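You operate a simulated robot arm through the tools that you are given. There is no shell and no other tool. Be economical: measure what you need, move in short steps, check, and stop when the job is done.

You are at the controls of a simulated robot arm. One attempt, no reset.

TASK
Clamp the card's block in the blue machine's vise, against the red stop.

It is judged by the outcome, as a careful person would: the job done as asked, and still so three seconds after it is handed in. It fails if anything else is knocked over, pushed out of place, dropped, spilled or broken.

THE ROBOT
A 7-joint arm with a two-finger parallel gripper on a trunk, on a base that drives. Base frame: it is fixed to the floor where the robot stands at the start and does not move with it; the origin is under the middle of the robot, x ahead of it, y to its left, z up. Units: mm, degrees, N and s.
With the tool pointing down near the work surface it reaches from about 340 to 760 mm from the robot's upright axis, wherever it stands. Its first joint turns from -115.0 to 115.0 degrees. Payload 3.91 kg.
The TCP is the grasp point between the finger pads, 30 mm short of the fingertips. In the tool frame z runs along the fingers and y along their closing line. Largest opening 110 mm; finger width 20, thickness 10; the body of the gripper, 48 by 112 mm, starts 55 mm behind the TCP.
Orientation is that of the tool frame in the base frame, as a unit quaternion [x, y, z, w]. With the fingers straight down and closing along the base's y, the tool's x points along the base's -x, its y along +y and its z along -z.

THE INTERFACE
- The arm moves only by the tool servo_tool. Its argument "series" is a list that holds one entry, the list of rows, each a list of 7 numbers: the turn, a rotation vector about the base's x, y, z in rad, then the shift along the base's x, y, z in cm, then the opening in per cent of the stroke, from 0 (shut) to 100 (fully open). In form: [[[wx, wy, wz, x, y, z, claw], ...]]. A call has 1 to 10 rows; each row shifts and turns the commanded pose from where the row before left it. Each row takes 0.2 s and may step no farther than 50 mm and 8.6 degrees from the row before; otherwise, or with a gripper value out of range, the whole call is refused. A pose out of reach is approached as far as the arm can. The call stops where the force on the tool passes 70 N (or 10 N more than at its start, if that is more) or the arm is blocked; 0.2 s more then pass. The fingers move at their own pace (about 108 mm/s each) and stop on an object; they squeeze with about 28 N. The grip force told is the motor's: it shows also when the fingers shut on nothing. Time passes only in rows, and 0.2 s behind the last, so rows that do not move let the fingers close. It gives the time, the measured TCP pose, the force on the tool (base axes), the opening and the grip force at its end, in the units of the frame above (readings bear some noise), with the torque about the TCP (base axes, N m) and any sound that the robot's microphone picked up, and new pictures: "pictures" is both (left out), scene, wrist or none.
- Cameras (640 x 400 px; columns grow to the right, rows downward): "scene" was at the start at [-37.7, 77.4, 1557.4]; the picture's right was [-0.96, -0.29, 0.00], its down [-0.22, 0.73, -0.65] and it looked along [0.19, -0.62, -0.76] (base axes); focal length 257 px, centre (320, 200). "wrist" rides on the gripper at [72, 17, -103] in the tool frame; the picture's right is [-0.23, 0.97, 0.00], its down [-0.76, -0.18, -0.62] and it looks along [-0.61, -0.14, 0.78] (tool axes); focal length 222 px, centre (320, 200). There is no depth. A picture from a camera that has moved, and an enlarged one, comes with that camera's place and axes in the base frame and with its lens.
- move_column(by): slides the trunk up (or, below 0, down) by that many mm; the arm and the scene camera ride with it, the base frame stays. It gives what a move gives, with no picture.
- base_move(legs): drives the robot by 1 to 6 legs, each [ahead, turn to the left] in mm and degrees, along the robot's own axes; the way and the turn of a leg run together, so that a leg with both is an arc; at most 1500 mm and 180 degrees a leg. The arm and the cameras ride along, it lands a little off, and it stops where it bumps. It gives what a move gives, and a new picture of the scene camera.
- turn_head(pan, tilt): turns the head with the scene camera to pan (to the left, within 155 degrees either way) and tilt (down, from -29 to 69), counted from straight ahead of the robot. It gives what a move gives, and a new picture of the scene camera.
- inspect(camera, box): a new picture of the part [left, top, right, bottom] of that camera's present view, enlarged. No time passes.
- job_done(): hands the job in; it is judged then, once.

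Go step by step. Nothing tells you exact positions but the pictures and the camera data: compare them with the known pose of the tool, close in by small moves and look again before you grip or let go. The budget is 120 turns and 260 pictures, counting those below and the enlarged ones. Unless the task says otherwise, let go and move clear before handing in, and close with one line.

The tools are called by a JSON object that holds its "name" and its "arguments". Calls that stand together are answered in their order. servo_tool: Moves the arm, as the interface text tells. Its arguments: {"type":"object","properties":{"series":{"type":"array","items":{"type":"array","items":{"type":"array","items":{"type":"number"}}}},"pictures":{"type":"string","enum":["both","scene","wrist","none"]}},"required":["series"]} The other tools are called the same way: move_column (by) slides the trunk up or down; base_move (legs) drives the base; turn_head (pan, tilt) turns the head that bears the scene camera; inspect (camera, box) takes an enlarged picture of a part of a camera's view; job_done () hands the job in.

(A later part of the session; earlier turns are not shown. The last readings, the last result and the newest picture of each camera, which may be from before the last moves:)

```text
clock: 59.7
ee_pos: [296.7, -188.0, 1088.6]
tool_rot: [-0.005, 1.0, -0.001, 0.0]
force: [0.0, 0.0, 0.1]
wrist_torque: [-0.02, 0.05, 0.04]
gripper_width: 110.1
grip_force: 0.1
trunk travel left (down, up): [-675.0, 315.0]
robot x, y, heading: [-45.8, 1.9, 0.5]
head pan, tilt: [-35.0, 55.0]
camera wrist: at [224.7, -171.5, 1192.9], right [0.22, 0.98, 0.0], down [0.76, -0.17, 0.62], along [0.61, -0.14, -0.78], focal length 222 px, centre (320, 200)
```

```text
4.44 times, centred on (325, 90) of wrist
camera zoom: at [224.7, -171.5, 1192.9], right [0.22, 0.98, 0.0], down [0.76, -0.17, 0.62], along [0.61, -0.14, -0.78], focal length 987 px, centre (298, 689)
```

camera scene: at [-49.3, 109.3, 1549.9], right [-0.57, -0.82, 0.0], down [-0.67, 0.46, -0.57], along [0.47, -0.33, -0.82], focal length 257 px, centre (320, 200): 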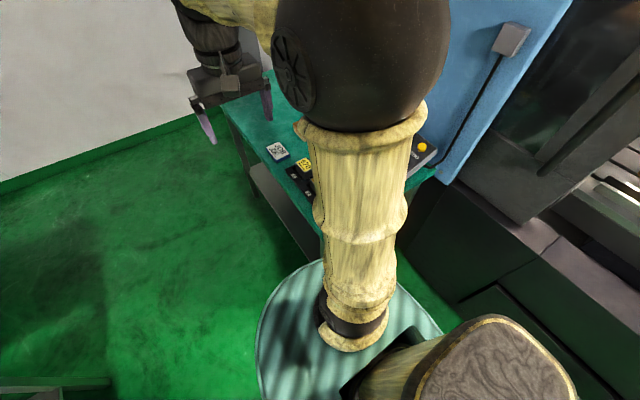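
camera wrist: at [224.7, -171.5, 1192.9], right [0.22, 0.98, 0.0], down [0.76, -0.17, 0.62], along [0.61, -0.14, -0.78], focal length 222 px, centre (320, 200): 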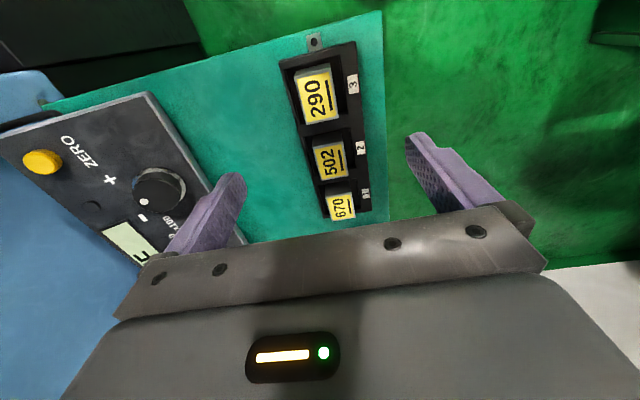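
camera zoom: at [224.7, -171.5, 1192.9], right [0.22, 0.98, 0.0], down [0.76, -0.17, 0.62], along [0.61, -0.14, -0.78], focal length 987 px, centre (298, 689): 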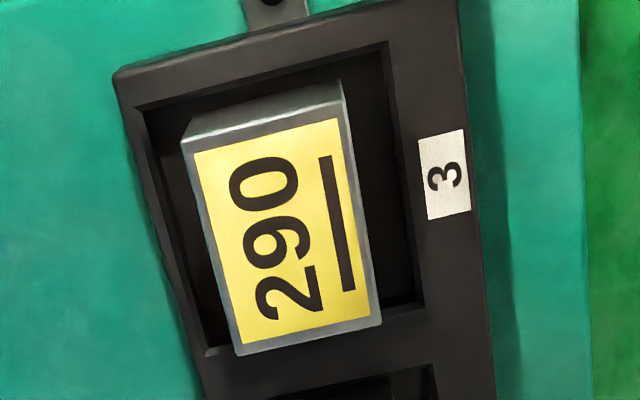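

Block 290 measures about 58 × 43 mm, centred near (296, -191) and aligned with the axes. I'll descend above it and check.

{"name": "servo_tool", "arguments": {"series": [[[0, 0, -0.009, 0, -0.3, -4, 85], [0, 0, 0, 0, 0, -4, 85], [0, 0, 0, 0, 0, -4, 85], [0, 0, 0, 0, 0, -3.5, 85]]], "pictures": "both"}}

{"name": "inspect", "arguments": {"camera": "wrist", "box": [180, 20, 480, 220]}}

```text
clock: 60.7
ee_pos: [297.7, -188.3, 934.9]
tool_rot: [0.0, 1.0, 0.0, 0.001]
force: [-0.6, 0.5, -0.1]
wrist_torque: [0.02, -0.03, -0.01]
gripper_width: 93.6
grip_force: 0.1
trunk travel left (down, up): [-675.0, 315.0]
robot x, y, heading: [-48.2, 0.8, 0.3]
head pan, tilt: [-35.0, 55.0]
camera scene: at [-48.9, 108.7, 1549.9], right [-0.57, -0.82, 0.0], down [-0.67, 0.47, -0.57], along [0.47, -0.33, -0.82], focal length 257 px, centre (320, 200)
camera wrist: at [225.5, -171.3, 1039.7], right [0.23, 0.97, 0.0], down [0.76, -0.18, 0.62], along [0.61, -0.14, -0.78], focal length 222 px, centre (320, 200)
```

scene: 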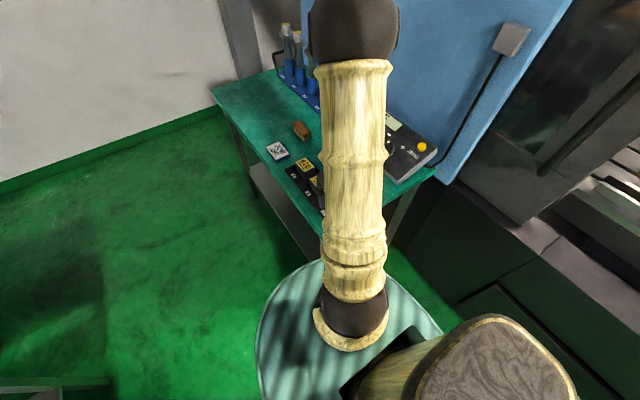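
wrist: 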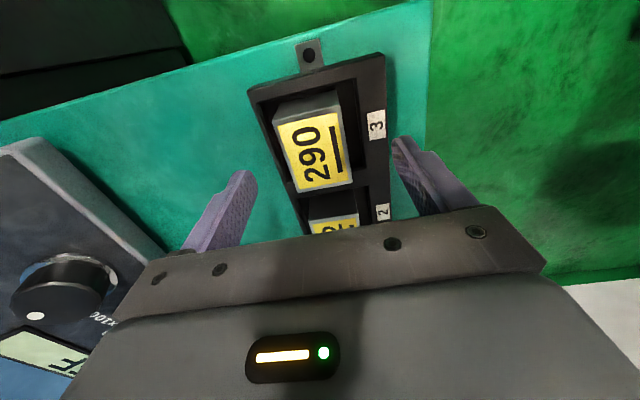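

```text
2.00 times, centred on (330, 120) of wrist
camera zoom: at [225.5, -171.3, 1039.7], right [0.23, 0.97, 0.0], down [0.76, -0.18, 0.62], along [0.61, -0.14, -0.78], focal length 444 px, centre (300, 360)
```

zoom: 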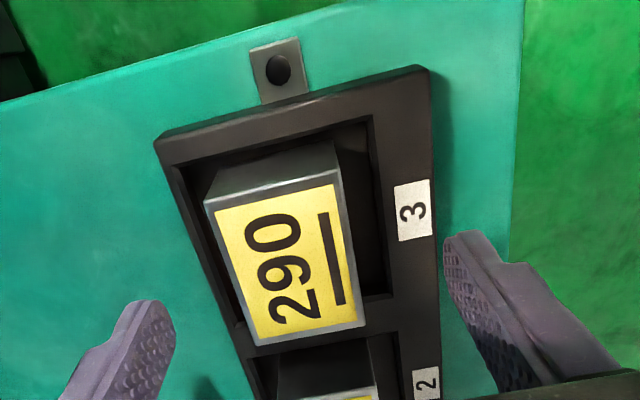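

Block top is z≈897, centre (296, -190), and the tray rim is near z 866. I'll descend so the fingertips sit about 20 mm below the block's top, then grip.

{"name": "servo_tool", "arguments": {"series": [[[0, 0, 0, -0.15, -0.17, -1.4, 85], [0, 0, 0, 0, 0, -1.4, 85]]], "pictures": "wrist"}}

{"name": "inspect", "arguments": {"camera": "wrist", "box": [180, 20, 480, 220]}}

```text
clock: 61.3
ee_pos: [297.4, -190.9, 908.3]
tool_rot: [0.0, 1.0, 0.0, 0.001]
force: [-0.1, -0.2, 0.4]
wrist_torque: [-0.03, -0.04, 0.02]
gripper_width: 93.4
grip_force: 0.1
trunk travel left (down, up): [-675.0, 315.0]
robot x, y, heading: [-49.7, -0.1, 0.6]
head pan, tilt: [-35.0, 55.0]
camera wrist: at [224.2, -173.6, 1013.0], right [0.23, 0.97, 0.0], down [0.76, -0.18, 0.62], along [0.61, -0.14, -0.78], focal length 222 px, centre (320, 200)
```

wrist: 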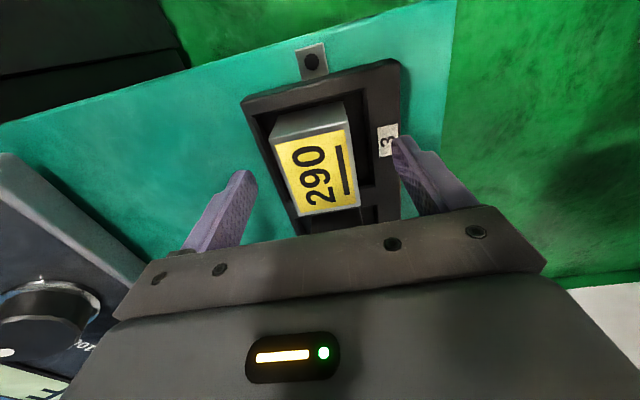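

```text
2.00 times, centred on (330, 120) of wrist
camera zoom: at [224.2, -173.6, 1013.0], right [0.23, 0.97, 0.0], down [0.76, -0.18, 0.62], along [0.61, -0.14, -0.78], focal length 444 px, centre (300, 360)
```

zoom: 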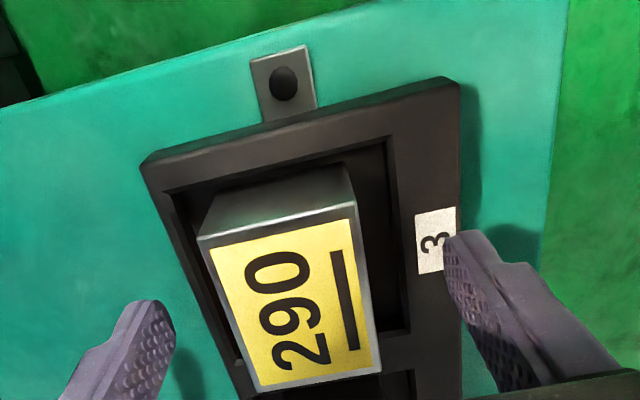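

The fingers straddle the block clear of the rim. Closing.

{"name": "servo_tool", "arguments": {"series": [[[0, 0, 0, 0, 0, 0, 30], [0, 0, 0, 0, 0, 0, 30], [0, 0, 0, 0, 0, 0, 30]]], "pictures": "wrist"}}

```text
clock: 62.1
ee_pos: [296.1, -190.8, 908.7]
tool_rot: [-0.001, 1.0, 0.0, 0.0]
force: [0.4, 0.0, -0.3]
wrist_torque: [0.0, -0.02, -0.03]
gripper_width: 44.5
grip_force: 28.0
trunk travel left (down, up): [-675.0, 315.0]
robot x, y, heading: [-50.3, -0.4, 0.4]
head pan, tilt: [-35.0, 55.0]
camera wrist: at [224.2, -173.5, 1013.2], right [0.23, 0.97, 0.0], down [0.76, -0.18, 0.62], along [0.61, -0.14, -0.78], focal length 222 px, centre (320, 200)
```

wrist: 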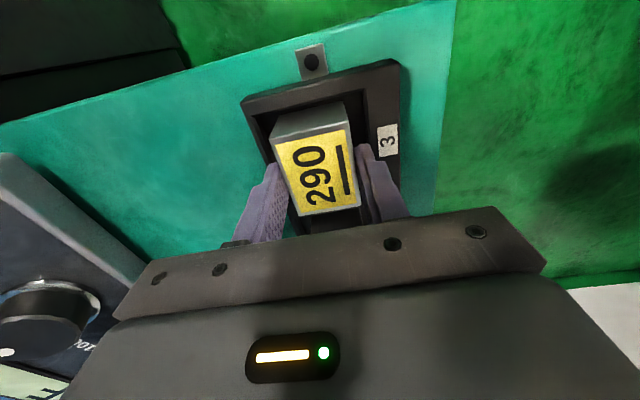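

Gripped at 44.5 mm. I'll lift straight up.

{"name": "servo_tool", "arguments": {"series": [[[0, 0, 0, 0, 0, 1, 30], [0, 0, 0, 0, 0, 2, 30], [0, 0, 0, 0, 0, 3, 30], [0, 0, 0, 0, 0, 4, 30], [0, 0, 0, 0, 0, 4, 30], [0, 0, 0, 0, 0, 4, 30], [0, 0, 0, 0, 0, 4, 30]]], "pictures": "wrist"}}

{"name": "inspect", "arguments": {"camera": "wrist", "box": [200, 60, 440, 240]}}

```text
clock: 63.7
ee_pos: [295.5, -191.3, 1129.0]
tool_rot: [0.001, 1.0, -0.001, -0.001]
force: [-0.4, -0.2, -3.4]
wrist_torque: [0.03, 0.04, 0.01]
gripper_width: 44.8
grip_force: 27.9
trunk travel left (down, up): [-675.0, 315.0]
robot x, y, heading: [-47.8, -1.3, 0.2]
head pan, tilt: [-35.0, 55.0]
camera wrist: at [223.7, -173.6, 1234.9], right [0.23, 0.97, 0.0], down [0.76, -0.18, 0.62], along [0.61, -0.14, -0.78], focal length 222 px, centre (320, 200)
```

wrist: 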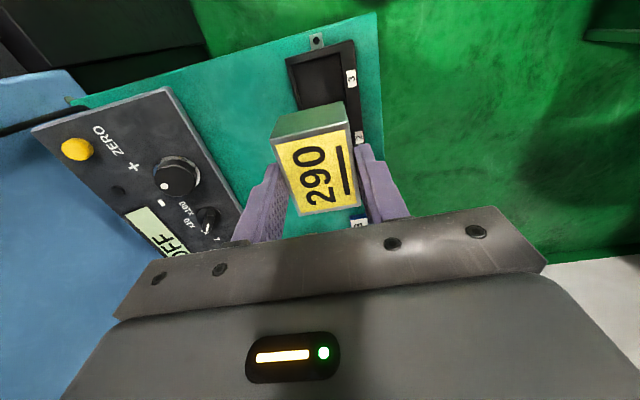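

```text
2.22 times, centred on (320, 150) of wrist
camera zoom: at [223.7, -173.6, 1234.9], right [0.23, 0.97, 0.0], down [0.76, -0.18, 0.62], along [0.61, -0.14, -0.78], focal length 494 px, centre (320, 311)
```

zoom: 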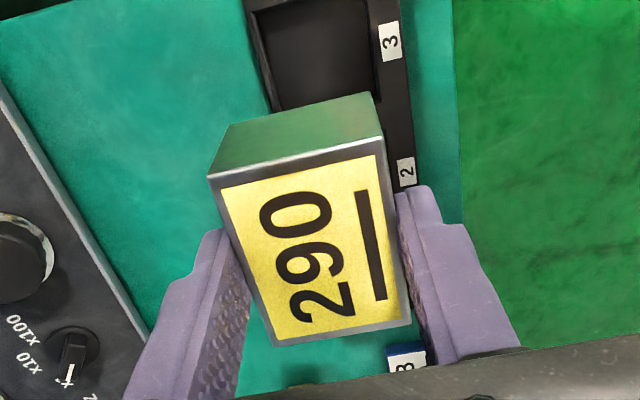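

The block is held squarely (about 58×44.5×50 mm). I'll tuck the arm ahead of the robot and drive back to the vise.

{"name": "servo_tool", "arguments": {"series": [[[0, 0, 0, 1.7, 3.8, 2, 30], [0, 0, 0, 1.7, 3.8, 2, 30], [0, 0, 0, 1.7, 3.8, 2, 30], [0, 0, 0, 1.7, 3.8, 2, 30], [0, 0, 0, 1.7, 3.8, 2, 30]]], "pictures": "none"}}

{"name": "base_move", "arguments": {"legs": [[-382, 0], [0, -90], [200, 0]]}}

```text
clock: 64.9
ee_pos: [380.7, -2.5, 1228.1]
tool_rot: [0.001, 1.0, 0.0, 0.001]
force: [0.2, 0.6, -2.5]
wrist_torque: [-0.02, -0.02, 0.01]
gripper_width: 44.6
grip_force: 28.1
trunk travel left (down, up): [-675.0, 315.0]
robot x, y, heading: [-50.3, -0.5, 0.8]
head pan, tilt: [-35.0, 55.0]
```

```text
clock: 74.6
ee_pos: [-422.3, -634.7, 1228.5]
tool_rot: [0.704, 0.71, 0.0, 0.001]
force: [0.6, -0.4, -2.4]
wrist_torque: [-0.01, 0.01, 0.0]
gripper_width: 44.5
grip_force: 27.8
trunk travel left (down, up): [-675.0, 315.0]
robot x, y, heading: [-420.9, -202.5, -89.0]
head pan, tilt: [-35.0, 55.0]
camera scene: at [-312.1, -204.4, 1549.9], right [-0.83, 0.56, 0.0], down [0.46, 0.68, -0.57], along [-0.32, -0.48, -0.82], focal length 257 px, centre (320, 200)
```

scene: 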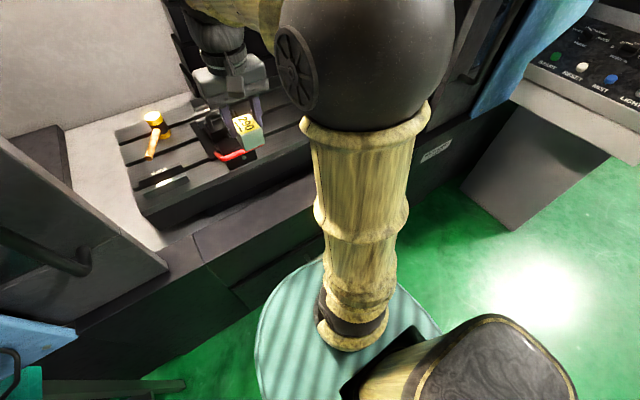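

The block is still held. Final approach, then turn the tool back +90° so the block faces the jaws as it did the tray.

{"name": "base_move", "arguments": {"legs": [[142, -0.9]]}}

{"name": "servo_tool", "arguments": {"series": [[[0, 0, 0.145, 0, -1.5, 0, 30], [0, 0, 0.145, 0, -1.5, 0, 30], [0, 0, 0.145, 0, -1.5, 0, 30], [0, 0, 0.145, 0, -1.5, 0, 30], [0, 0, 0.145, 0, 0, 0, 30], [0, 0, 0.145, 0, 0, 0, 30], [0, 0, 0.145, 0, 0, 0, 30], [0, 0, 0.145, 0, 0, 0, 30], [0, 0, 0.145, 0, 0, 0, 30], [0, 0, 0.145, 0, 0, 0, 30]]], "pictures": "wrist"}}

{"name": "turn_head", "arguments": {"pan": -5, "tilt": 40}}

```text
clock: 76.0
ee_pos: [-426.1, -777.5, 1227.5]
tool_rot: [0.709, 0.705, 0.0, -0.001]
force: [-0.4, -1.3, -2.1]
wrist_torque: [0.03, -0.01, 0.01]
gripper_width: 44.6
grip_force: 27.7
trunk travel left (down, up): [-675.0, 315.0]
robot x, y, heading: [-422.2, -348.2, -89.7]
head pan, tilt: [-35.0, 55.0]
camera scene: at [-310.4, -348.6, 1549.8], right [-0.82, 0.57, 0.0], down [0.47, 0.67, -0.57], along [-0.33, -0.47, -0.82], focal length 257 px, centre (320, 200)
```

scene: 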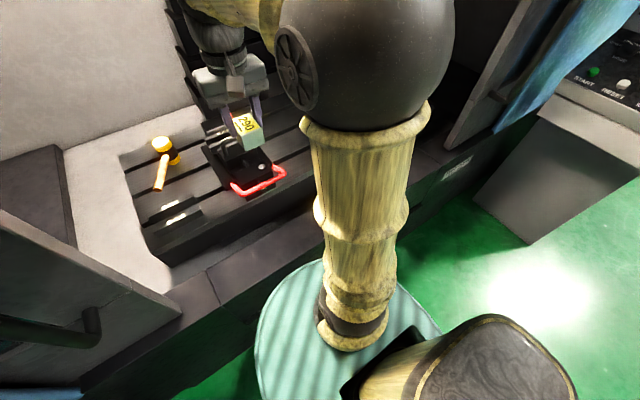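

```text
clock: 78.2
ee_pos: [-425.4, -835.1, 1227.7]
tool_rot: [0.062, 0.998, 0.0, 0.0]
force: [-1.3, -0.8, -2.7]
wrist_torque: [0.04, -0.03, -0.01]
gripper_width: 44.7
grip_force: 28.1
trunk travel left (down, up): [-675.0, 315.0]
robot x, y, heading: [-421.2, -348.8, -89.6]
head pan, tilt: [-35.0, 55.0]
camera wrist: at [-495.2, -809.9, 1332.7], right [0.35, 0.94, 0.0], down [0.73, -0.27, 0.62], along [0.58, -0.21, -0.78], focal length 222 px, centre (320, 200)
```

wrist: 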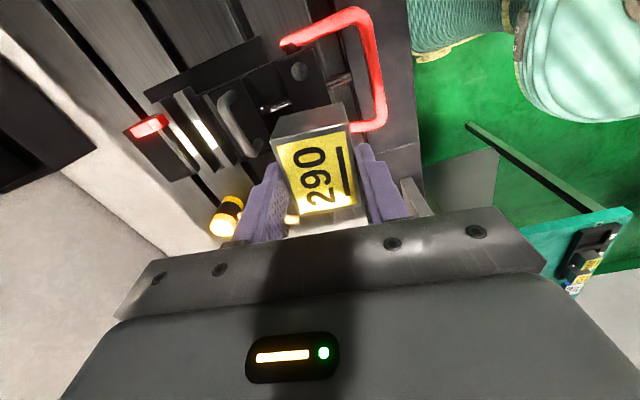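

```text
clock: 79.2
ee_pos: [-425.5, -836.0, 1228.4]
tool_rot: [0.064, 0.998, -0.001, 0.0]
force: [-0.8, -0.3, -3.0]
wrist_torque: [-0.01, -0.03, 0.01]
gripper_width: 44.4
grip_force: 27.9
trunk travel left (down, up): [-675.0, 315.0]
robot x, y, heading: [-423.6, -345.9, -89.8]
head pan, tilt: [-5.0, 40.0]
camera scene: at [-276.4, -372.9, 1570.5], right [-1.0, 0.08, 0.0], down [0.05, 0.64, -0.77], along [-0.06, -0.76, -0.64], focal length 257 px, centre (320, 200)
```

scene: 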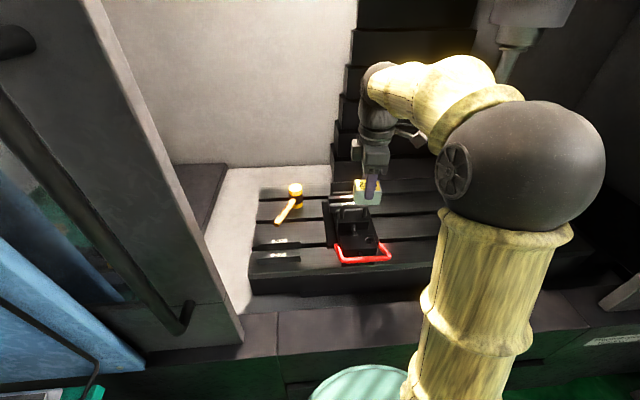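

I'll finish the yaw and go over the vise, then look at the stop and parallels from the wrist camera.

{"name": "servo_tool", "arguments": {"series": [[[0, 0, 0.063, 0.2, -4, 0, 30], [0, 0, 0.063, 0.2, -4, -1, 30], [0, 0, 0, 0, -4, -1, 30], [0, 0, 0, 0, -4, -2, 30], [0, 0, 0, 0, -4.5, -2, 30]]], "pictures": "both"}}

{"name": "inspect", "arguments": {"camera": "wrist", "box": [200, 0, 440, 200]}}

{"name": "inspect", "arguments": {"camera": "scene", "box": [310, 130, 420, 270]}}

```text
clock: 80.4
ee_pos: [-424.1, -1042.0, 1167.3]
tool_rot: [-0.001, 1.0, 0.002, 0.0]
force: [-0.1, -0.2, -2.8]
wrist_torque: [0.05, -0.02, 0.0]
gripper_width: 44.7
grip_force: 28.0
trunk travel left (down, up): [-675.0, 315.0]
robot x, y, heading: [-425.3, -345.2, -89.6]
head pan, tilt: [-5.0, 40.0]
camera scene: at [-276.0, -375.9, 1570.4], right [-1.0, 0.08, 0.0], down [0.05, 0.64, -0.76], along [-0.06, -0.76, -0.64], focal length 257 px, centre (320, 200)
camera wrist: at [-495.6, -1025.0, 1271.5], right [0.23, 0.97, 0.0], down [0.76, -0.18, 0.62], along [0.61, -0.14, -0.78], focal length 222 px, centre (320, 200)
```

scene: 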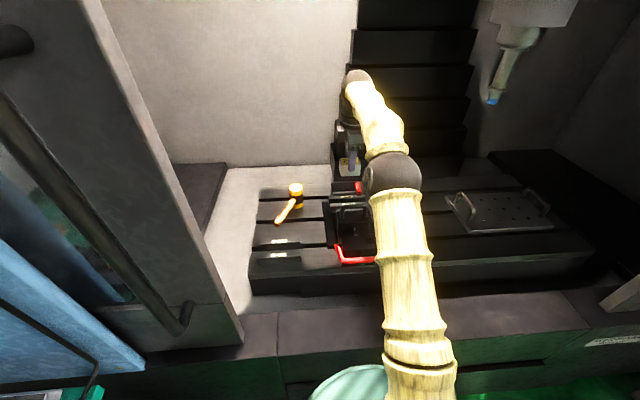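
wrist: 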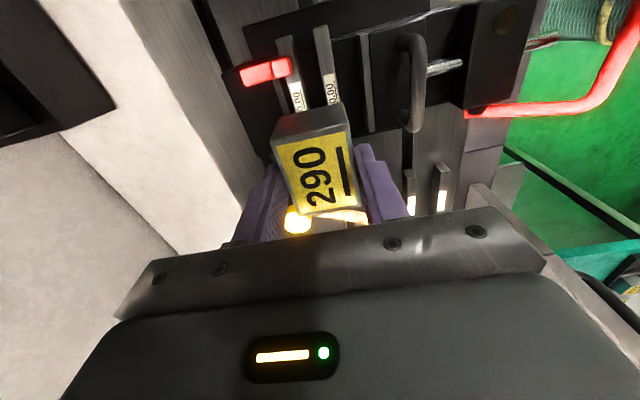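

```text
2.00 times, centred on (320, 100) of wrist
camera zoom: at [-495.6, -1025.0, 1271.5], right [0.23, 0.97, 0.0], down [0.76, -0.18, 0.62], along [0.61, -0.14, -0.78], focal length 444 px, centre (320, 400)
```

zoom: 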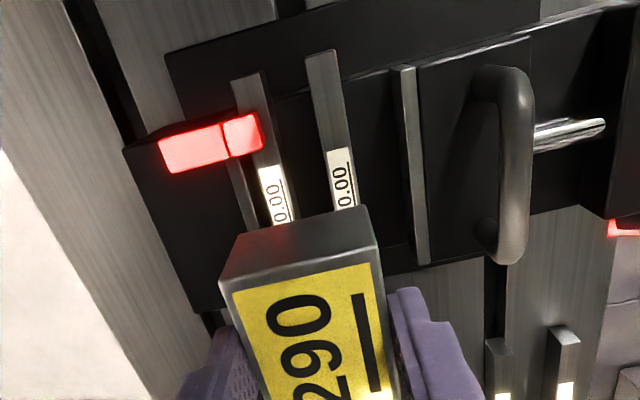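

```text
2.86 times, centred on (365, 200) of scene
camera zoom: at [-276.0, -375.9, 1570.4], right [-1.0, 0.08, 0.0], down [0.05, 0.64, -0.76], along [-0.06, -0.76, -0.64], focal length 734 px, centre (191, 200)
```

zoom: 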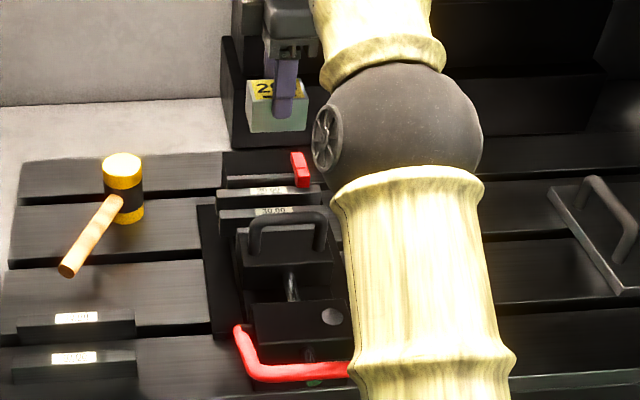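

The parallels span y -1069…-1053 and -1032…-1017, and the stop's face is x≈-464. The block centred at y≈-1042 will straddle both; I'll descend to about 10 mm above them.

{"name": "servo_tool", "arguments": {"series": [[[0, 0, 0, 0, 0, -3, 30], [0, 0, 0, 0, 0, -3, 30], [0, 0, 0, 0, 0, -2.8, 30]]], "pictures": "both"}}

{"name": "inspect", "arguments": {"camera": "wrist", "box": [200, 0, 440, 200]}}

{"name": "inspect", "arguments": {"camera": "scene", "box": [320, 160, 390, 210]}}

```text
clock: 81.2
ee_pos: [-421.3, -1042.2, 1080.8]
tool_rot: [-0.001, 1.0, 0.0, 0.0]
force: [0.7, 0.2, -2.3]
wrist_torque: [-0.03, -0.02, 0.0]
gripper_width: 44.6
grip_force: 27.7
trunk travel left (down, up): [-675.0, 315.0]
robot x, y, heading: [-421.7, -347.8, -89.6]
head pan, tilt: [-5.0, 40.0]
camera scene: at [-276.3, -373.7, 1570.5], right [-1.0, 0.08, 0.0], down [0.05, 0.64, -0.77], along [-0.06, -0.76, -0.64], focal length 257 px, centre (320, 200)
camera wrist: at [-493.8, -1023.8, 1185.0], right [0.23, 0.97, 0.0], down [0.76, -0.18, 0.62], along [0.61, -0.14, -0.78], focal length 222 px, centre (320, 200)
```

scene: 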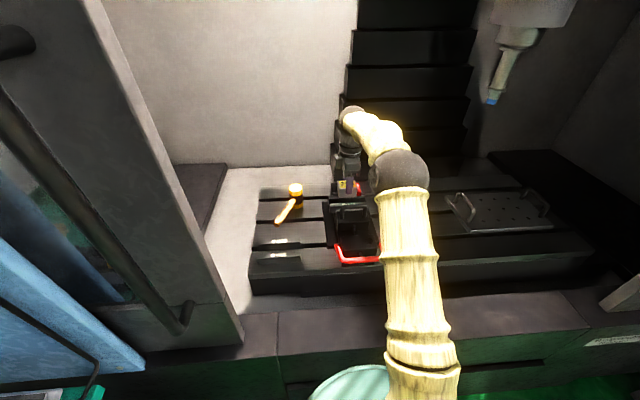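
wrist: 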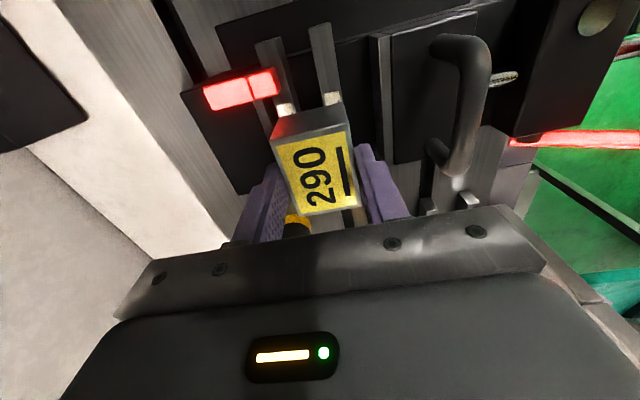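

```text
2.00 times, centred on (320, 100) of wrist
camera zoom: at [-493.8, -1023.8, 1185.0], right [0.23, 0.97, 0.0], down [0.76, -0.18, 0.62], along [0.61, -0.14, -0.78], focal length 444 px, centre (320, 400)
```

zoom: 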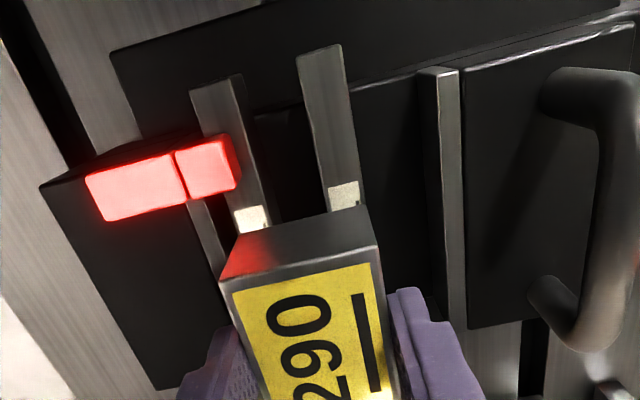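

```text
8.00 times, centred on (355, 185) of scene
camera zoom: at [-276.3, -373.7, 1570.5], right [-1.0, 0.08, 0.0], down [0.05, 0.64, -0.77], along [-0.06, -0.76, -0.64], focal length 2055 px, centre (40, 320)
```

zoom: 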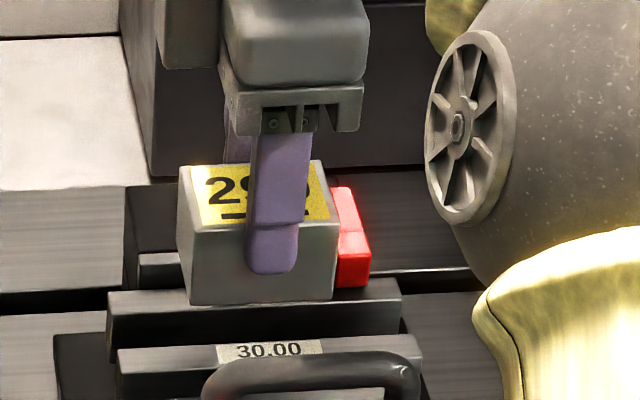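

Good alignment. I'll lower in small steps, watching for contact force.

{"name": "servo_tool", "arguments": {"series": [[[0, 0, 0, 0, 0, -0.5, 30], [0, 0, 0, 0, 0, -0.4, 30]]], "pictures": "none"}}

{"name": "servo_tool", "arguments": {"series": [[[0, 0, 0, 0, 0, -0.3, 30]]], "pictures": "none"}}

{"name": "servo_tool", "arguments": {"series": [[[0, 0, 0, 0, 0, -0.2, 30]]], "pictures": "wrist"}}

{"name": "inspect", "arguments": {"camera": "scene", "box": [320, 160, 390, 210]}}

```text
clock: 81.8
ee_pos: [-421.5, -1042.1, 1071.5]
tool_rot: [0.0, 1.0, 0.0, 0.001]
force: [0.0, 0.6, -2.2]
wrist_torque: [0.01, 0.04, -0.01]
gripper_width: 44.8
grip_force: 27.8
trunk travel left (down, up): [-675.0, 315.0]
robot x, y, heading: [-422.5, -345.2, -89.9]
head pan, tilt: [-5.0, 40.0]
```

```text
clock: 82.2
ee_pos: [-422.1, -1039.7, 1067.9]
tool_rot: [0.0, 1.0, 0.0, -0.001]
force: [-0.7, -0.6, -2.9]
wrist_torque: [-0.01, 0.01, -0.01]
gripper_width: 44.4
grip_force: 27.7
trunk travel left (down, up): [-675.0, 315.0]
robot x, y, heading: [-423.6, -347.4, -89.8]
head pan, tilt: [-5.0, 40.0]
```

```text
clock: 82.6
ee_pos: [-421.6, -1039.9, 1066.4]
tool_rot: [0.0, 1.0, 0.0, 0.0]
force: [-0.4, -0.7, -3.0]
wrist_torque: [-0.01, 0.0, 0.01]
gripper_width: 44.5
grip_force: 28.1
trunk travel left (down, up): [-675.0, 315.0]
robot x, y, heading: [-422.1, -347.7, -89.6]
head pan, tilt: [-5.0, 40.0]
camera wrist: at [-493.9, -1023.8, 1170.6], right [0.23, 0.97, 0.0], down [0.76, -0.18, 0.62], along [0.61, -0.14, -0.78], focal length 222 px, centre (320, 200)
```

wrist: 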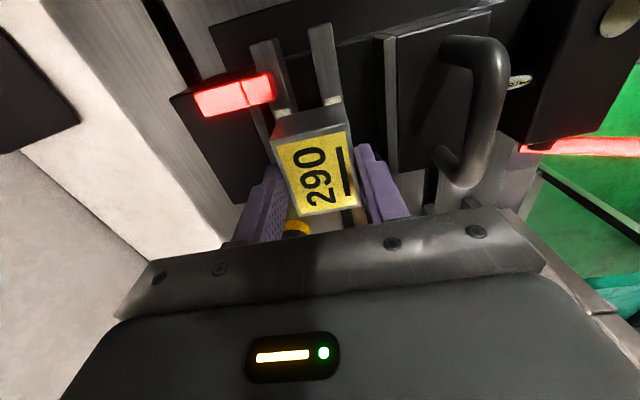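

```text
8.00 times, centred on (355, 185) of scene
camera zoom: at [-276.3, -373.2, 1570.5], right [-1.0, 0.08, 0.0], down [0.05, 0.64, -0.77], along [-0.06, -0.76, -0.64], focal length 2055 px, centre (40, 320)
```

zoom: 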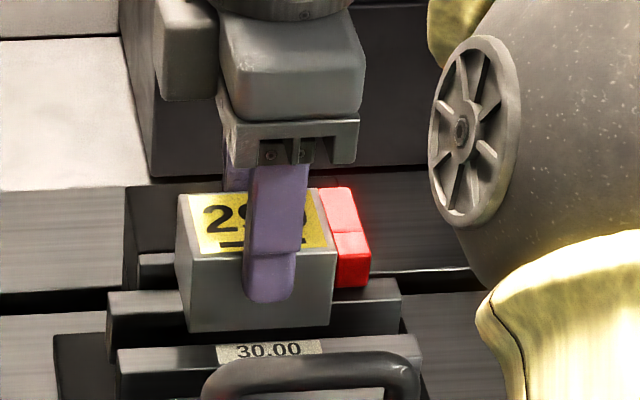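

No contact yet; the parallels appear a bit lower (~z 991). Continuing down gently.

{"name": "servo_tool", "arguments": {"series": [[[0, 0, 0, 0, 0, -0.3, 30]]], "pictures": "none"}}

{"name": "servo_tool", "arguments": {"series": [[[0, 0, 0, 0, 0, -0.3, 30]]], "pictures": "none"}}

{"name": "inspect", "arguments": {"camera": "scene", "box": [320, 160, 390, 210]}}

{"name": "inspect", "arguments": {"camera": "wrist", "box": [180, 40, 400, 240]}}

```text
clock: 83.0
ee_pos: [-421.4, -1040.7, 1062.7]
tool_rot: [0.001, 1.0, 0.0, 0.0]
force: [0.3, -0.5, -3.8]
wrist_torque: [-0.04, 0.02, 0.01]
gripper_width: 44.9
grip_force: 27.8
trunk travel left (down, up): [-675.0, 315.0]
robot x, y, heading: [-423.7, -344.5, -89.7]
head pan, tilt: [-5.0, 40.0]
```

```text
clock: 83.4
ee_pos: [-421.1, -1041.2, 1058.8]
tool_rot: [0.0, 1.0, -0.001, 0.0]
force: [0.4, 0.3, -2.7]
wrist_torque: [-0.01, -0.02, 0.02]
gripper_width: 44.8
grip_force: 28.2
trunk travel left (down, up): [-675.0, 315.0]
robot x, y, heading: [-424.9, -345.4, -90.0]
head pan, tilt: [-5.0, 40.0]
```

```text
8.00 times, centred on (355, 185) of scene
camera zoom: at [-276.3, -373.2, 1570.5], right [-1.0, 0.08, 0.0], down [0.05, 0.64, -0.77], along [-0.06, -0.76, -0.64], focal length 2055 px, centre (40, 320)
```

zoom: 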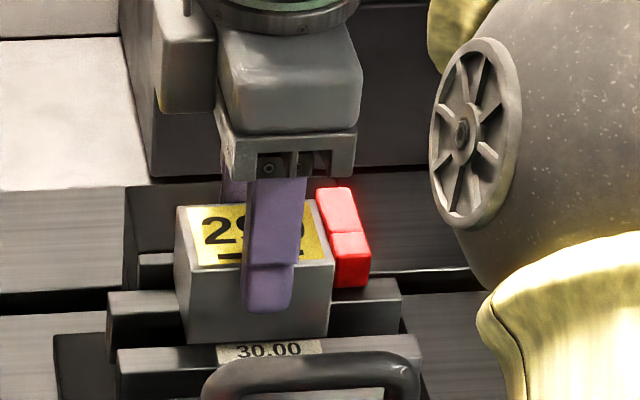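

```text
2.00 times, centred on (290, 140) of wrist
camera zoom: at [-493.6, -1024.0, 1164.3], right [0.23, 0.97, 0.0], down [0.76, -0.18, 0.62], along [0.61, -0.14, -0.78], focal length 444 px, centre (380, 320)
```

zoom: 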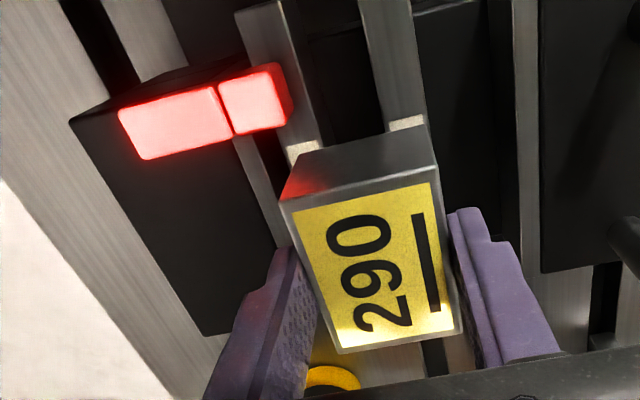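

{"name": "servo_tool", "arguments": {"series": [[[0, 0, 0, 0, 0, -0.25, 30]]], "pictures": "none"}}

{"name": "servo_tool", "arguments": {"series": [[[0, 0, 0, 0, 0, -0.2, 30]]], "pictures": "none"}}

{"name": "inspect", "arguments": {"camera": "scene", "box": [320, 160, 390, 210]}}

```text
clock: 83.8
ee_pos: [-421.4, -1041.0, 1056.9]
tool_rot: [0.0, 1.0, 0.0, 0.0]
force: [0.8, 0.4, -1.9]
wrist_torque: [0.01, 0.04, 0.02]
gripper_width: 44.6
grip_force: 28.3
trunk travel left (down, up): [-675.0, 315.0]
robot x, y, heading: [-421.4, -344.6, -89.9]
head pan, tilt: [-5.0, 40.0]
```

```text
clock: 84.2
ee_pos: [-421.8, -1041.5, 1055.9]
tool_rot: [0.0, 1.0, 0.0, 0.0]
force: [0.2, -1.0, -3.0]
wrist_torque: [-0.01, 0.0, -0.02]
gripper_width: 44.5
grip_force: 27.5
trunk travel left (down, up): [-675.0, 315.0]
robot x, y, heading: [-423.7, -346.9, -89.7]
head pan, tilt: [-5.0, 40.0]
```

```text
8.00 times, centred on (355, 185) of scene
camera zoom: at [-276.3, -373.1, 1570.5], right [-1.0, 0.08, 0.0], down [0.05, 0.64, -0.77], along [-0.06, -0.76, -0.64], focal length 2055 px, centre (40, 320)
```

zoom: 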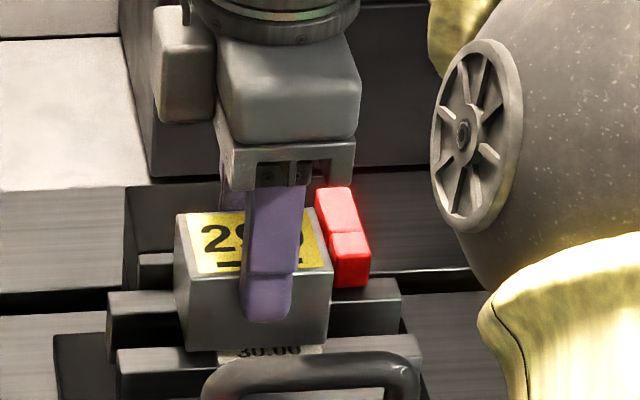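

{"name": "servo_tool", "arguments": {"series": [[[0, 0, 0, 0, 0, -0.2, 30]]], "pictures": "none"}}

{"name": "servo_tool", "arguments": {"series": [[[0, 0, 0, 0, 0, -0.2, 30]]], "pictures": "none"}}

{"name": "inspect", "arguments": {"camera": "scene", "box": [320, 160, 390, 210]}}

```text
clock: 84.6
ee_pos: [-422.9, -1040.8, 1054.9]
tool_rot: [0.0, 1.0, 0.0, 0.0]
force: [1.0, 0.8, -3.3]
wrist_torque: [-0.02, -0.01, -0.02]
gripper_width: 44.6
grip_force: 28.1
trunk travel left (down, up): [-675.0, 315.0]
robot x, y, heading: [-424.1, -347.6, -89.8]
head pan, tilt: [-5.0, 40.0]
```

```text
clock: 85.0
ee_pos: [-421.9, -1042.3, 1052.0]
tool_rot: [0.0, 1.0, 0.0, 0.0]
force: [-1.1, 0.2, -2.4]
wrist_torque: [0.01, 0.02, 0.02]
gripper_width: 44.8
grip_force: 27.8
trunk travel left (down, up): [-675.0, 315.0]
robot x, y, heading: [-424.0, -344.7, -89.5]
head pan, tilt: [-5.0, 40.0]
```

```text
8.00 times, centred on (355, 185) of scene
camera zoom: at [-276.3, -373.1, 1570.5], right [-1.0, 0.08, 0.0], down [0.05, 0.64, -0.77], along [-0.06, -0.76, -0.64], focal length 2055 px, centre (40, 320)
```

zoom: 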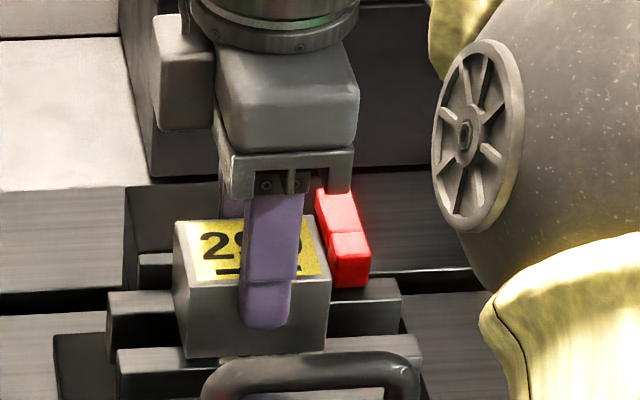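

{"name": "servo_tool", "arguments": {"series": [[[0, 0, 0, 0, 0, -0.15, 30]]], "pictures": "none"}}

{"name": "servo_tool", "arguments": {"series": [[[0, 0, 0, 0, 0, -0.15, 30]]], "pictures": "none"}}

{"name": "inspect", "arguments": {"camera": "scene", "box": [320, 160, 390, 210]}}

{"name": "inspect", "arguments": {"camera": "wrist", "box": [180, 40, 400, 240]}}

```text
clock: 85.4
ee_pos: [-421.6, -1042.5, 1050.5]
tool_rot: [-0.001, 1.0, 0.0, 0.001]
force: [0.6, 0.3, -2.9]
wrist_torque: [0.0, 0.02, 0.0]
gripper_width: 44.7
grip_force: 28.2
trunk travel left (down, up): [-675.0, 315.0]
robot x, y, heading: [-425.3, -349.3, -89.9]
head pan, tilt: [-5.0, 40.0]
```

```text
clock: 85.8
ee_pos: [-421.5, -1041.2, 1048.5]
tool_rot: [0.0, 1.0, 0.0, 0.0]
force: [-0.7, 0.3, -2.1]
wrist_torque: [0.02, -0.05, 0.02]
gripper_width: 44.9
grip_force: 28.0
trunk travel left (down, up): [-675.0, 315.0]
robot x, y, heading: [-421.9, -345.0, -89.9]
head pan, tilt: [-5.0, 40.0]
```

```text
8.00 times, centred on (355, 185) of scene
camera zoom: at [-276.3, -373.1, 1570.5], right [-1.0, 0.08, 0.0], down [0.05, 0.64, -0.77], along [-0.06, -0.76, -0.64], focal length 2055 px, centre (40, 320)
```

zoom: 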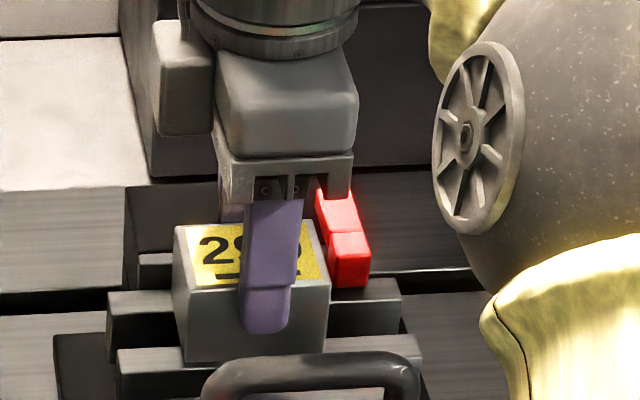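

```text
2.00 times, centred on (290, 140) of wrist
camera zoom: at [-493.2, -1024.1, 1153.6], right [0.23, 0.97, 0.0], down [0.76, -0.18, 0.62], along [0.61, -0.14, -0.78], focal length 444 px, centre (380, 320)
```

zoom: 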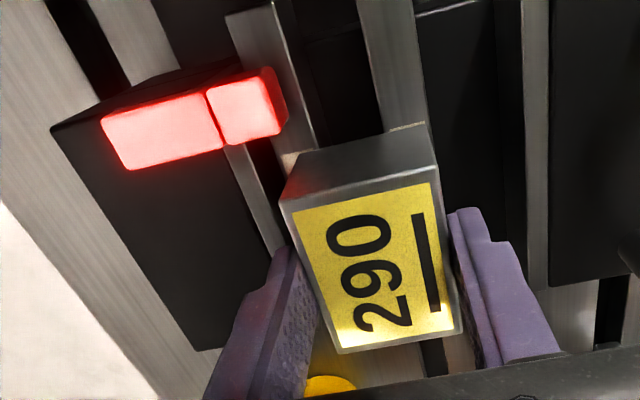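

{"name": "servo_tool", "arguments": {"series": [[[0, 0, 0, 0, 0, -0.15, 30]]], "pictures": "none"}}

{"name": "servo_tool", "arguments": {"series": [[[0, 0, 0, 0, 0, -0.15, 30]]], "pictures": "none"}}

{"name": "inspect", "arguments": {"camera": "scene", "box": [335, 175, 375, 210]}}

```text
clock: 86.2
ee_pos: [-421.8, -1041.9, 1048.8]
tool_rot: [0.0, 1.0, 0.0, 0.0]
force: [0.0, 0.0, -2.1]
wrist_torque: [-0.03, -0.04, 0.01]
gripper_width: 44.5
grip_force: 27.7
trunk travel left (down, up): [-675.0, 315.0]
robot x, y, heading: [-422.7, -349.2, -89.6]
head pan, tilt: [-5.0, 40.0]
```

```text
clock: 86.6
ee_pos: [-420.9, -1040.9, 1048.0]
tool_rot: [0.0, 1.0, -0.001, -0.001]
force: [-0.6, -2.0, 7.6]
wrist_torque: [0.1, -0.02, -0.02]
gripper_width: 44.3
grip_force: 28.1
trunk travel left (down, up): [-675.0, 315.0]
robot x, y, heading: [-418.8, -343.8, -89.5]
head pan, tilt: [-5.0, 40.0]
```

```text
11.43 times, centred on (355, 192) of scene
camera zoom: at [-276.3, -372.1, 1570.8], right [-1.0, 0.08, 0.0], down [0.05, 0.64, -0.77], along [-0.06, -0.76, -0.64], focal length 2935 px, centre (-80, 286)
```

zoom: 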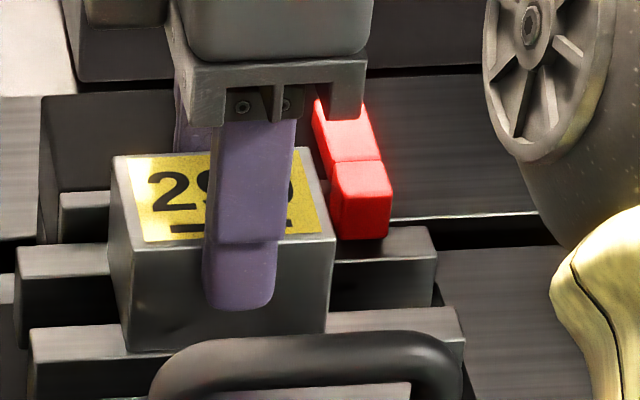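

Contact: the block rests on the parallels (about 10 N). I'll ease off slightly and shift in -x toward the red stop until it touches.

{"name": "servo_tool", "arguments": {"series": [[[0, 0, 0, 0, 0, 0.2, 30], [0, 0, 0, -0.4, 0, 0, 30], [0, 0, 0, -0.3, 0, 0, 30]]], "pictures": "none"}}

{"name": "inspect", "arguments": {"camera": "scene", "box": [335, 175, 375, 210]}}

{"name": "inspect", "arguments": {"camera": "wrist", "box": [180, 40, 400, 240]}}

```text
clock: 87.4
ee_pos: [-429.1, -1041.2, 1048.0]
tool_rot: [0.0, 1.0, 0.001, -0.001]
force: [1.7, 0.7, 1.4]
wrist_torque: [-0.11, -0.12, 0.01]
gripper_width: 44.8
grip_force: 27.9
trunk travel left (down, up): [-675.0, 315.0]
robot x, y, heading: [-420.5, -348.9, -89.7]
head pan, tilt: [-5.0, 40.0]
```

```text
11.43 times, centred on (355, 192) of scene
camera zoom: at [-276.1, -372.5, 1570.5], right [-1.0, 0.08, 0.0], down [0.05, 0.64, -0.77], along [-0.06, -0.76, -0.64], focal length 2935 px, centre (-80, 286)
```

zoom: 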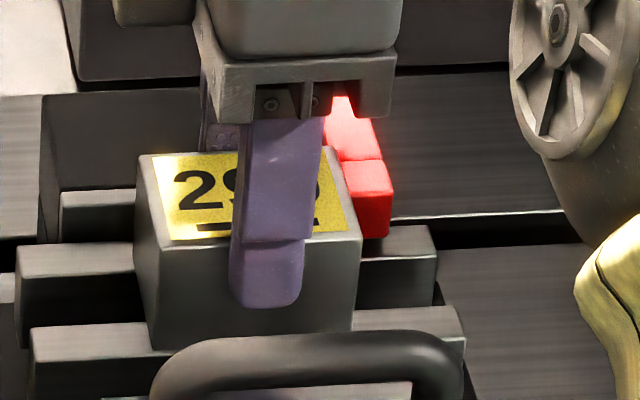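

```text
2.00 times, centred on (290, 140) of wrist
camera zoom: at [-500.9, -1023.6, 1152.1], right [0.23, 0.97, 0.0], down [0.76, -0.18, 0.62], along [0.61, -0.14, -0.78], focal length 444 px, centre (380, 320)
```

zoom: 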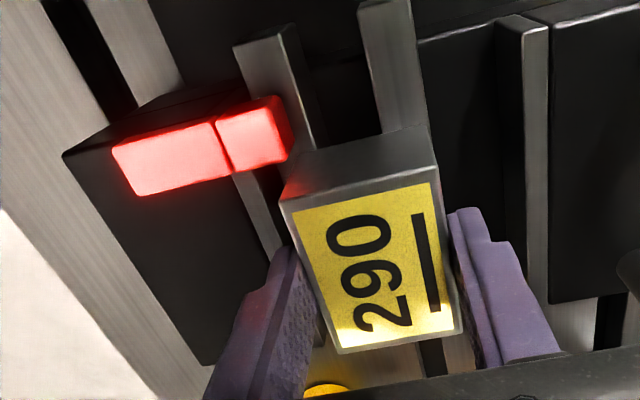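

Nearly there. I'll move 4 mm back toward the fixed jaw for better overlap with the stop, then continue in -x.

{"name": "servo_tool", "arguments": {"series": [[[0, 0, 0, 0, 0, 0.1, 30], [0, 0, 0, 0, -0.4, 0, 30], [0, 0, 0, -0.2, 0, 0, 30]]], "pictures": "none"}}

{"name": "servo_tool", "arguments": {"series": [[[0, 0, 0, -0.2, 0, 0, 30]]], "pictures": "none"}}

{"name": "servo_tool", "arguments": {"series": [[[0, 0, 0, -0.15, 0, 0, 30]]], "pictures": "none"}}

{"name": "inspect", "arguments": {"camera": "wrist", "box": [180, 40, 400, 240]}}

{"name": "inspect", "arguments": {"camera": "scene", "box": [335, 175, 375, 210]}}

```text
clock: 88.2
ee_pos: [-430.8, -1044.5, 1047.6]
tool_rot: [0.0, 1.0, 0.0, 0.0]
force: [0.0, 0.1, -2.7]
wrist_torque: [-0.04, 0.0, -0.01]
gripper_width: 44.8
grip_force: 28.5
trunk travel left (down, up): [-675.0, 315.0]
robot x, y, heading: [-419.8, -347.2, -89.6]
head pan, tilt: [-5.0, 40.0]
```

```text
clock: 88.6
ee_pos: [-432.3, -1044.7, 1048.8]
tool_rot: [0.0, 1.0, 0.0, 0.001]
force: [-0.3, 0.4, -3.5]
wrist_torque: [0.01, -0.01, 0.03]
gripper_width: 44.3
grip_force: 27.7
trunk travel left (down, up): [-675.0, 315.0]
robot x, y, heading: [-421.0, -347.6, -90.0]
head pan, tilt: [-5.0, 40.0]
```

```text
clock: 89.0
ee_pos: [-432.6, -1044.5, 1047.4]
tool_rot: [-0.001, 1.0, 0.0, 0.0]
force: [4.5, 1.8, -2.3]
wrist_torque: [0.07, -0.15, 0.02]
gripper_width: 44.6
grip_force: 28.5
trunk travel left (down, up): [-675.0, 315.0]
robot x, y, heading: [-421.9, -349.6, -89.7]
head pan, tilt: [-5.0, 40.0]
```

```text
2.00 times, centred on (290, 140) of wrist
camera zoom: at [-505.1, -1027.8, 1153.1], right [0.23, 0.97, 0.0], down [0.76, -0.18, 0.62], along [0.61, -0.14, -0.78], focal length 444 px, centre (380, 320)
```

zoom: 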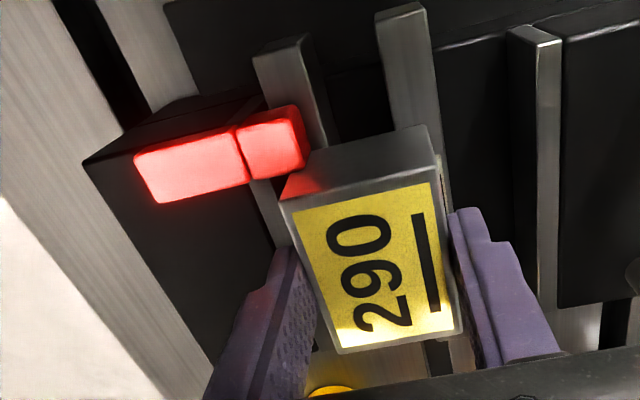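

```text
11.43 times, centred on (355, 192) of scene
camera zoom: at [-275.5, -372.8, 1570.4], right [-1.0, 0.08, 0.0], down [0.05, 0.64, -0.77], along [-0.06, -0.76, -0.64], focal length 2935 px, centre (-80, 286)
```

zoom: 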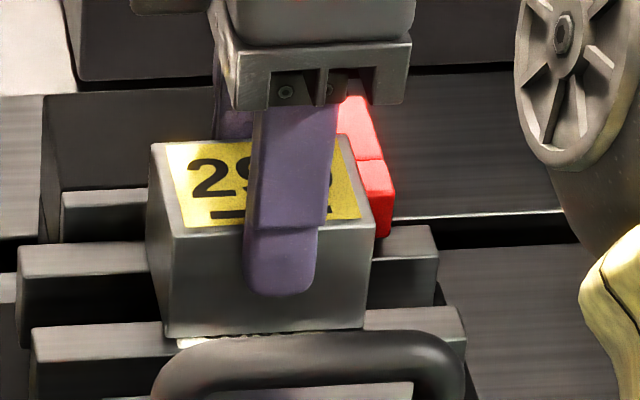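

Touching the stop (Fx +4.5 N). I'll seat it down 1–2 mm, release modestly, and lift clear.

{"name": "servo_tool", "arguments": {"series": [[[0, 0, 0, 0, 0, -0.15, 30], [0, 0, 0, 0, 0, 0, 30]]], "pictures": "none"}}

{"name": "servo_tool", "arguments": {"series": [[[0, 0, 0, 0, 0, 0, 58], [0, 0, 0, 0, 0, 0, 58]]], "pictures": "wrist"}}

{"name": "inspect", "arguments": {"camera": "wrist", "box": [180, 40, 400, 240]}}

```text
clock: 89.6
ee_pos: [-433.5, -1043.6, 1048.2]
tool_rot: [0.001, 1.0, -0.001, 0.0]
force: [7.4, 0.5, 0.0]
wrist_torque: [-0.07, -0.27, 0.12]
gripper_width: 44.7
grip_force: 27.5
trunk travel left (down, up): [-675.0, 315.0]
robot x, y, heading: [-425.4, -347.5, -89.7]
head pan, tilt: [-5.0, 40.0]
```

```text
clock: 90.2
ee_pos: [-434.3, -1045.9, 1046.7]
tool_rot: [0.001, 1.0, -0.001, 0.0]
force: [0.3, 0.3, 0.8]
wrist_torque: [-0.01, 0.04, 0.0]
gripper_width: 63.4
grip_force: 0.2
trunk travel left (down, up): [-675.0, 315.0]
robot x, y, heading: [-420.1, -348.7, -89.3]
head pan, tilt: [-5.0, 40.0]
camera wrist: at [-506.9, -1027.7, 1152.1], right [0.23, 0.97, 0.0], down [0.76, -0.18, 0.62], along [0.61, -0.14, -0.78], focal length 222 px, centre (320, 200)
```

wrist: 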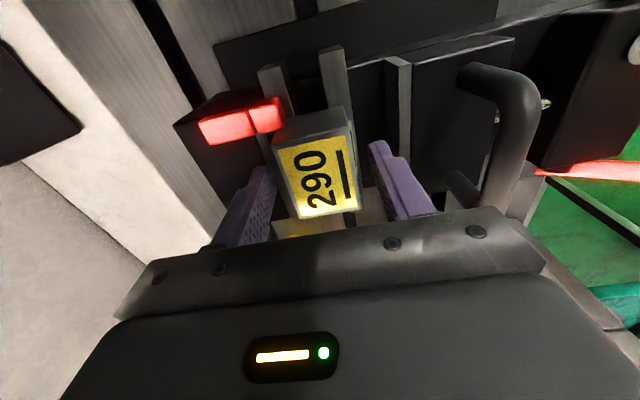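

```text
2.00 times, centred on (290, 140) of wrist
camera zoom: at [-506.9, -1027.7, 1152.1], right [0.23, 0.97, 0.0], down [0.76, -0.18, 0.62], along [0.61, -0.14, -0.78], focal length 444 px, centre (380, 320)
```

zoom: 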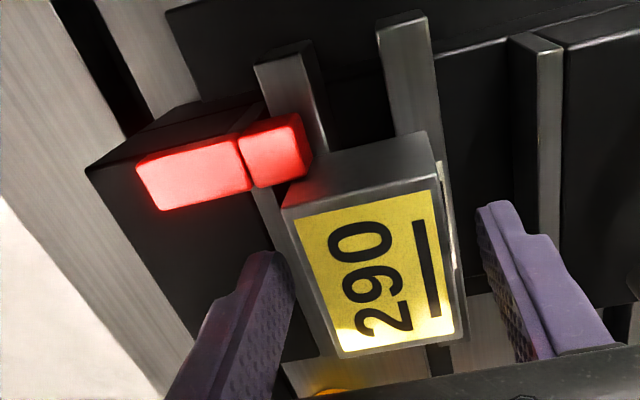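

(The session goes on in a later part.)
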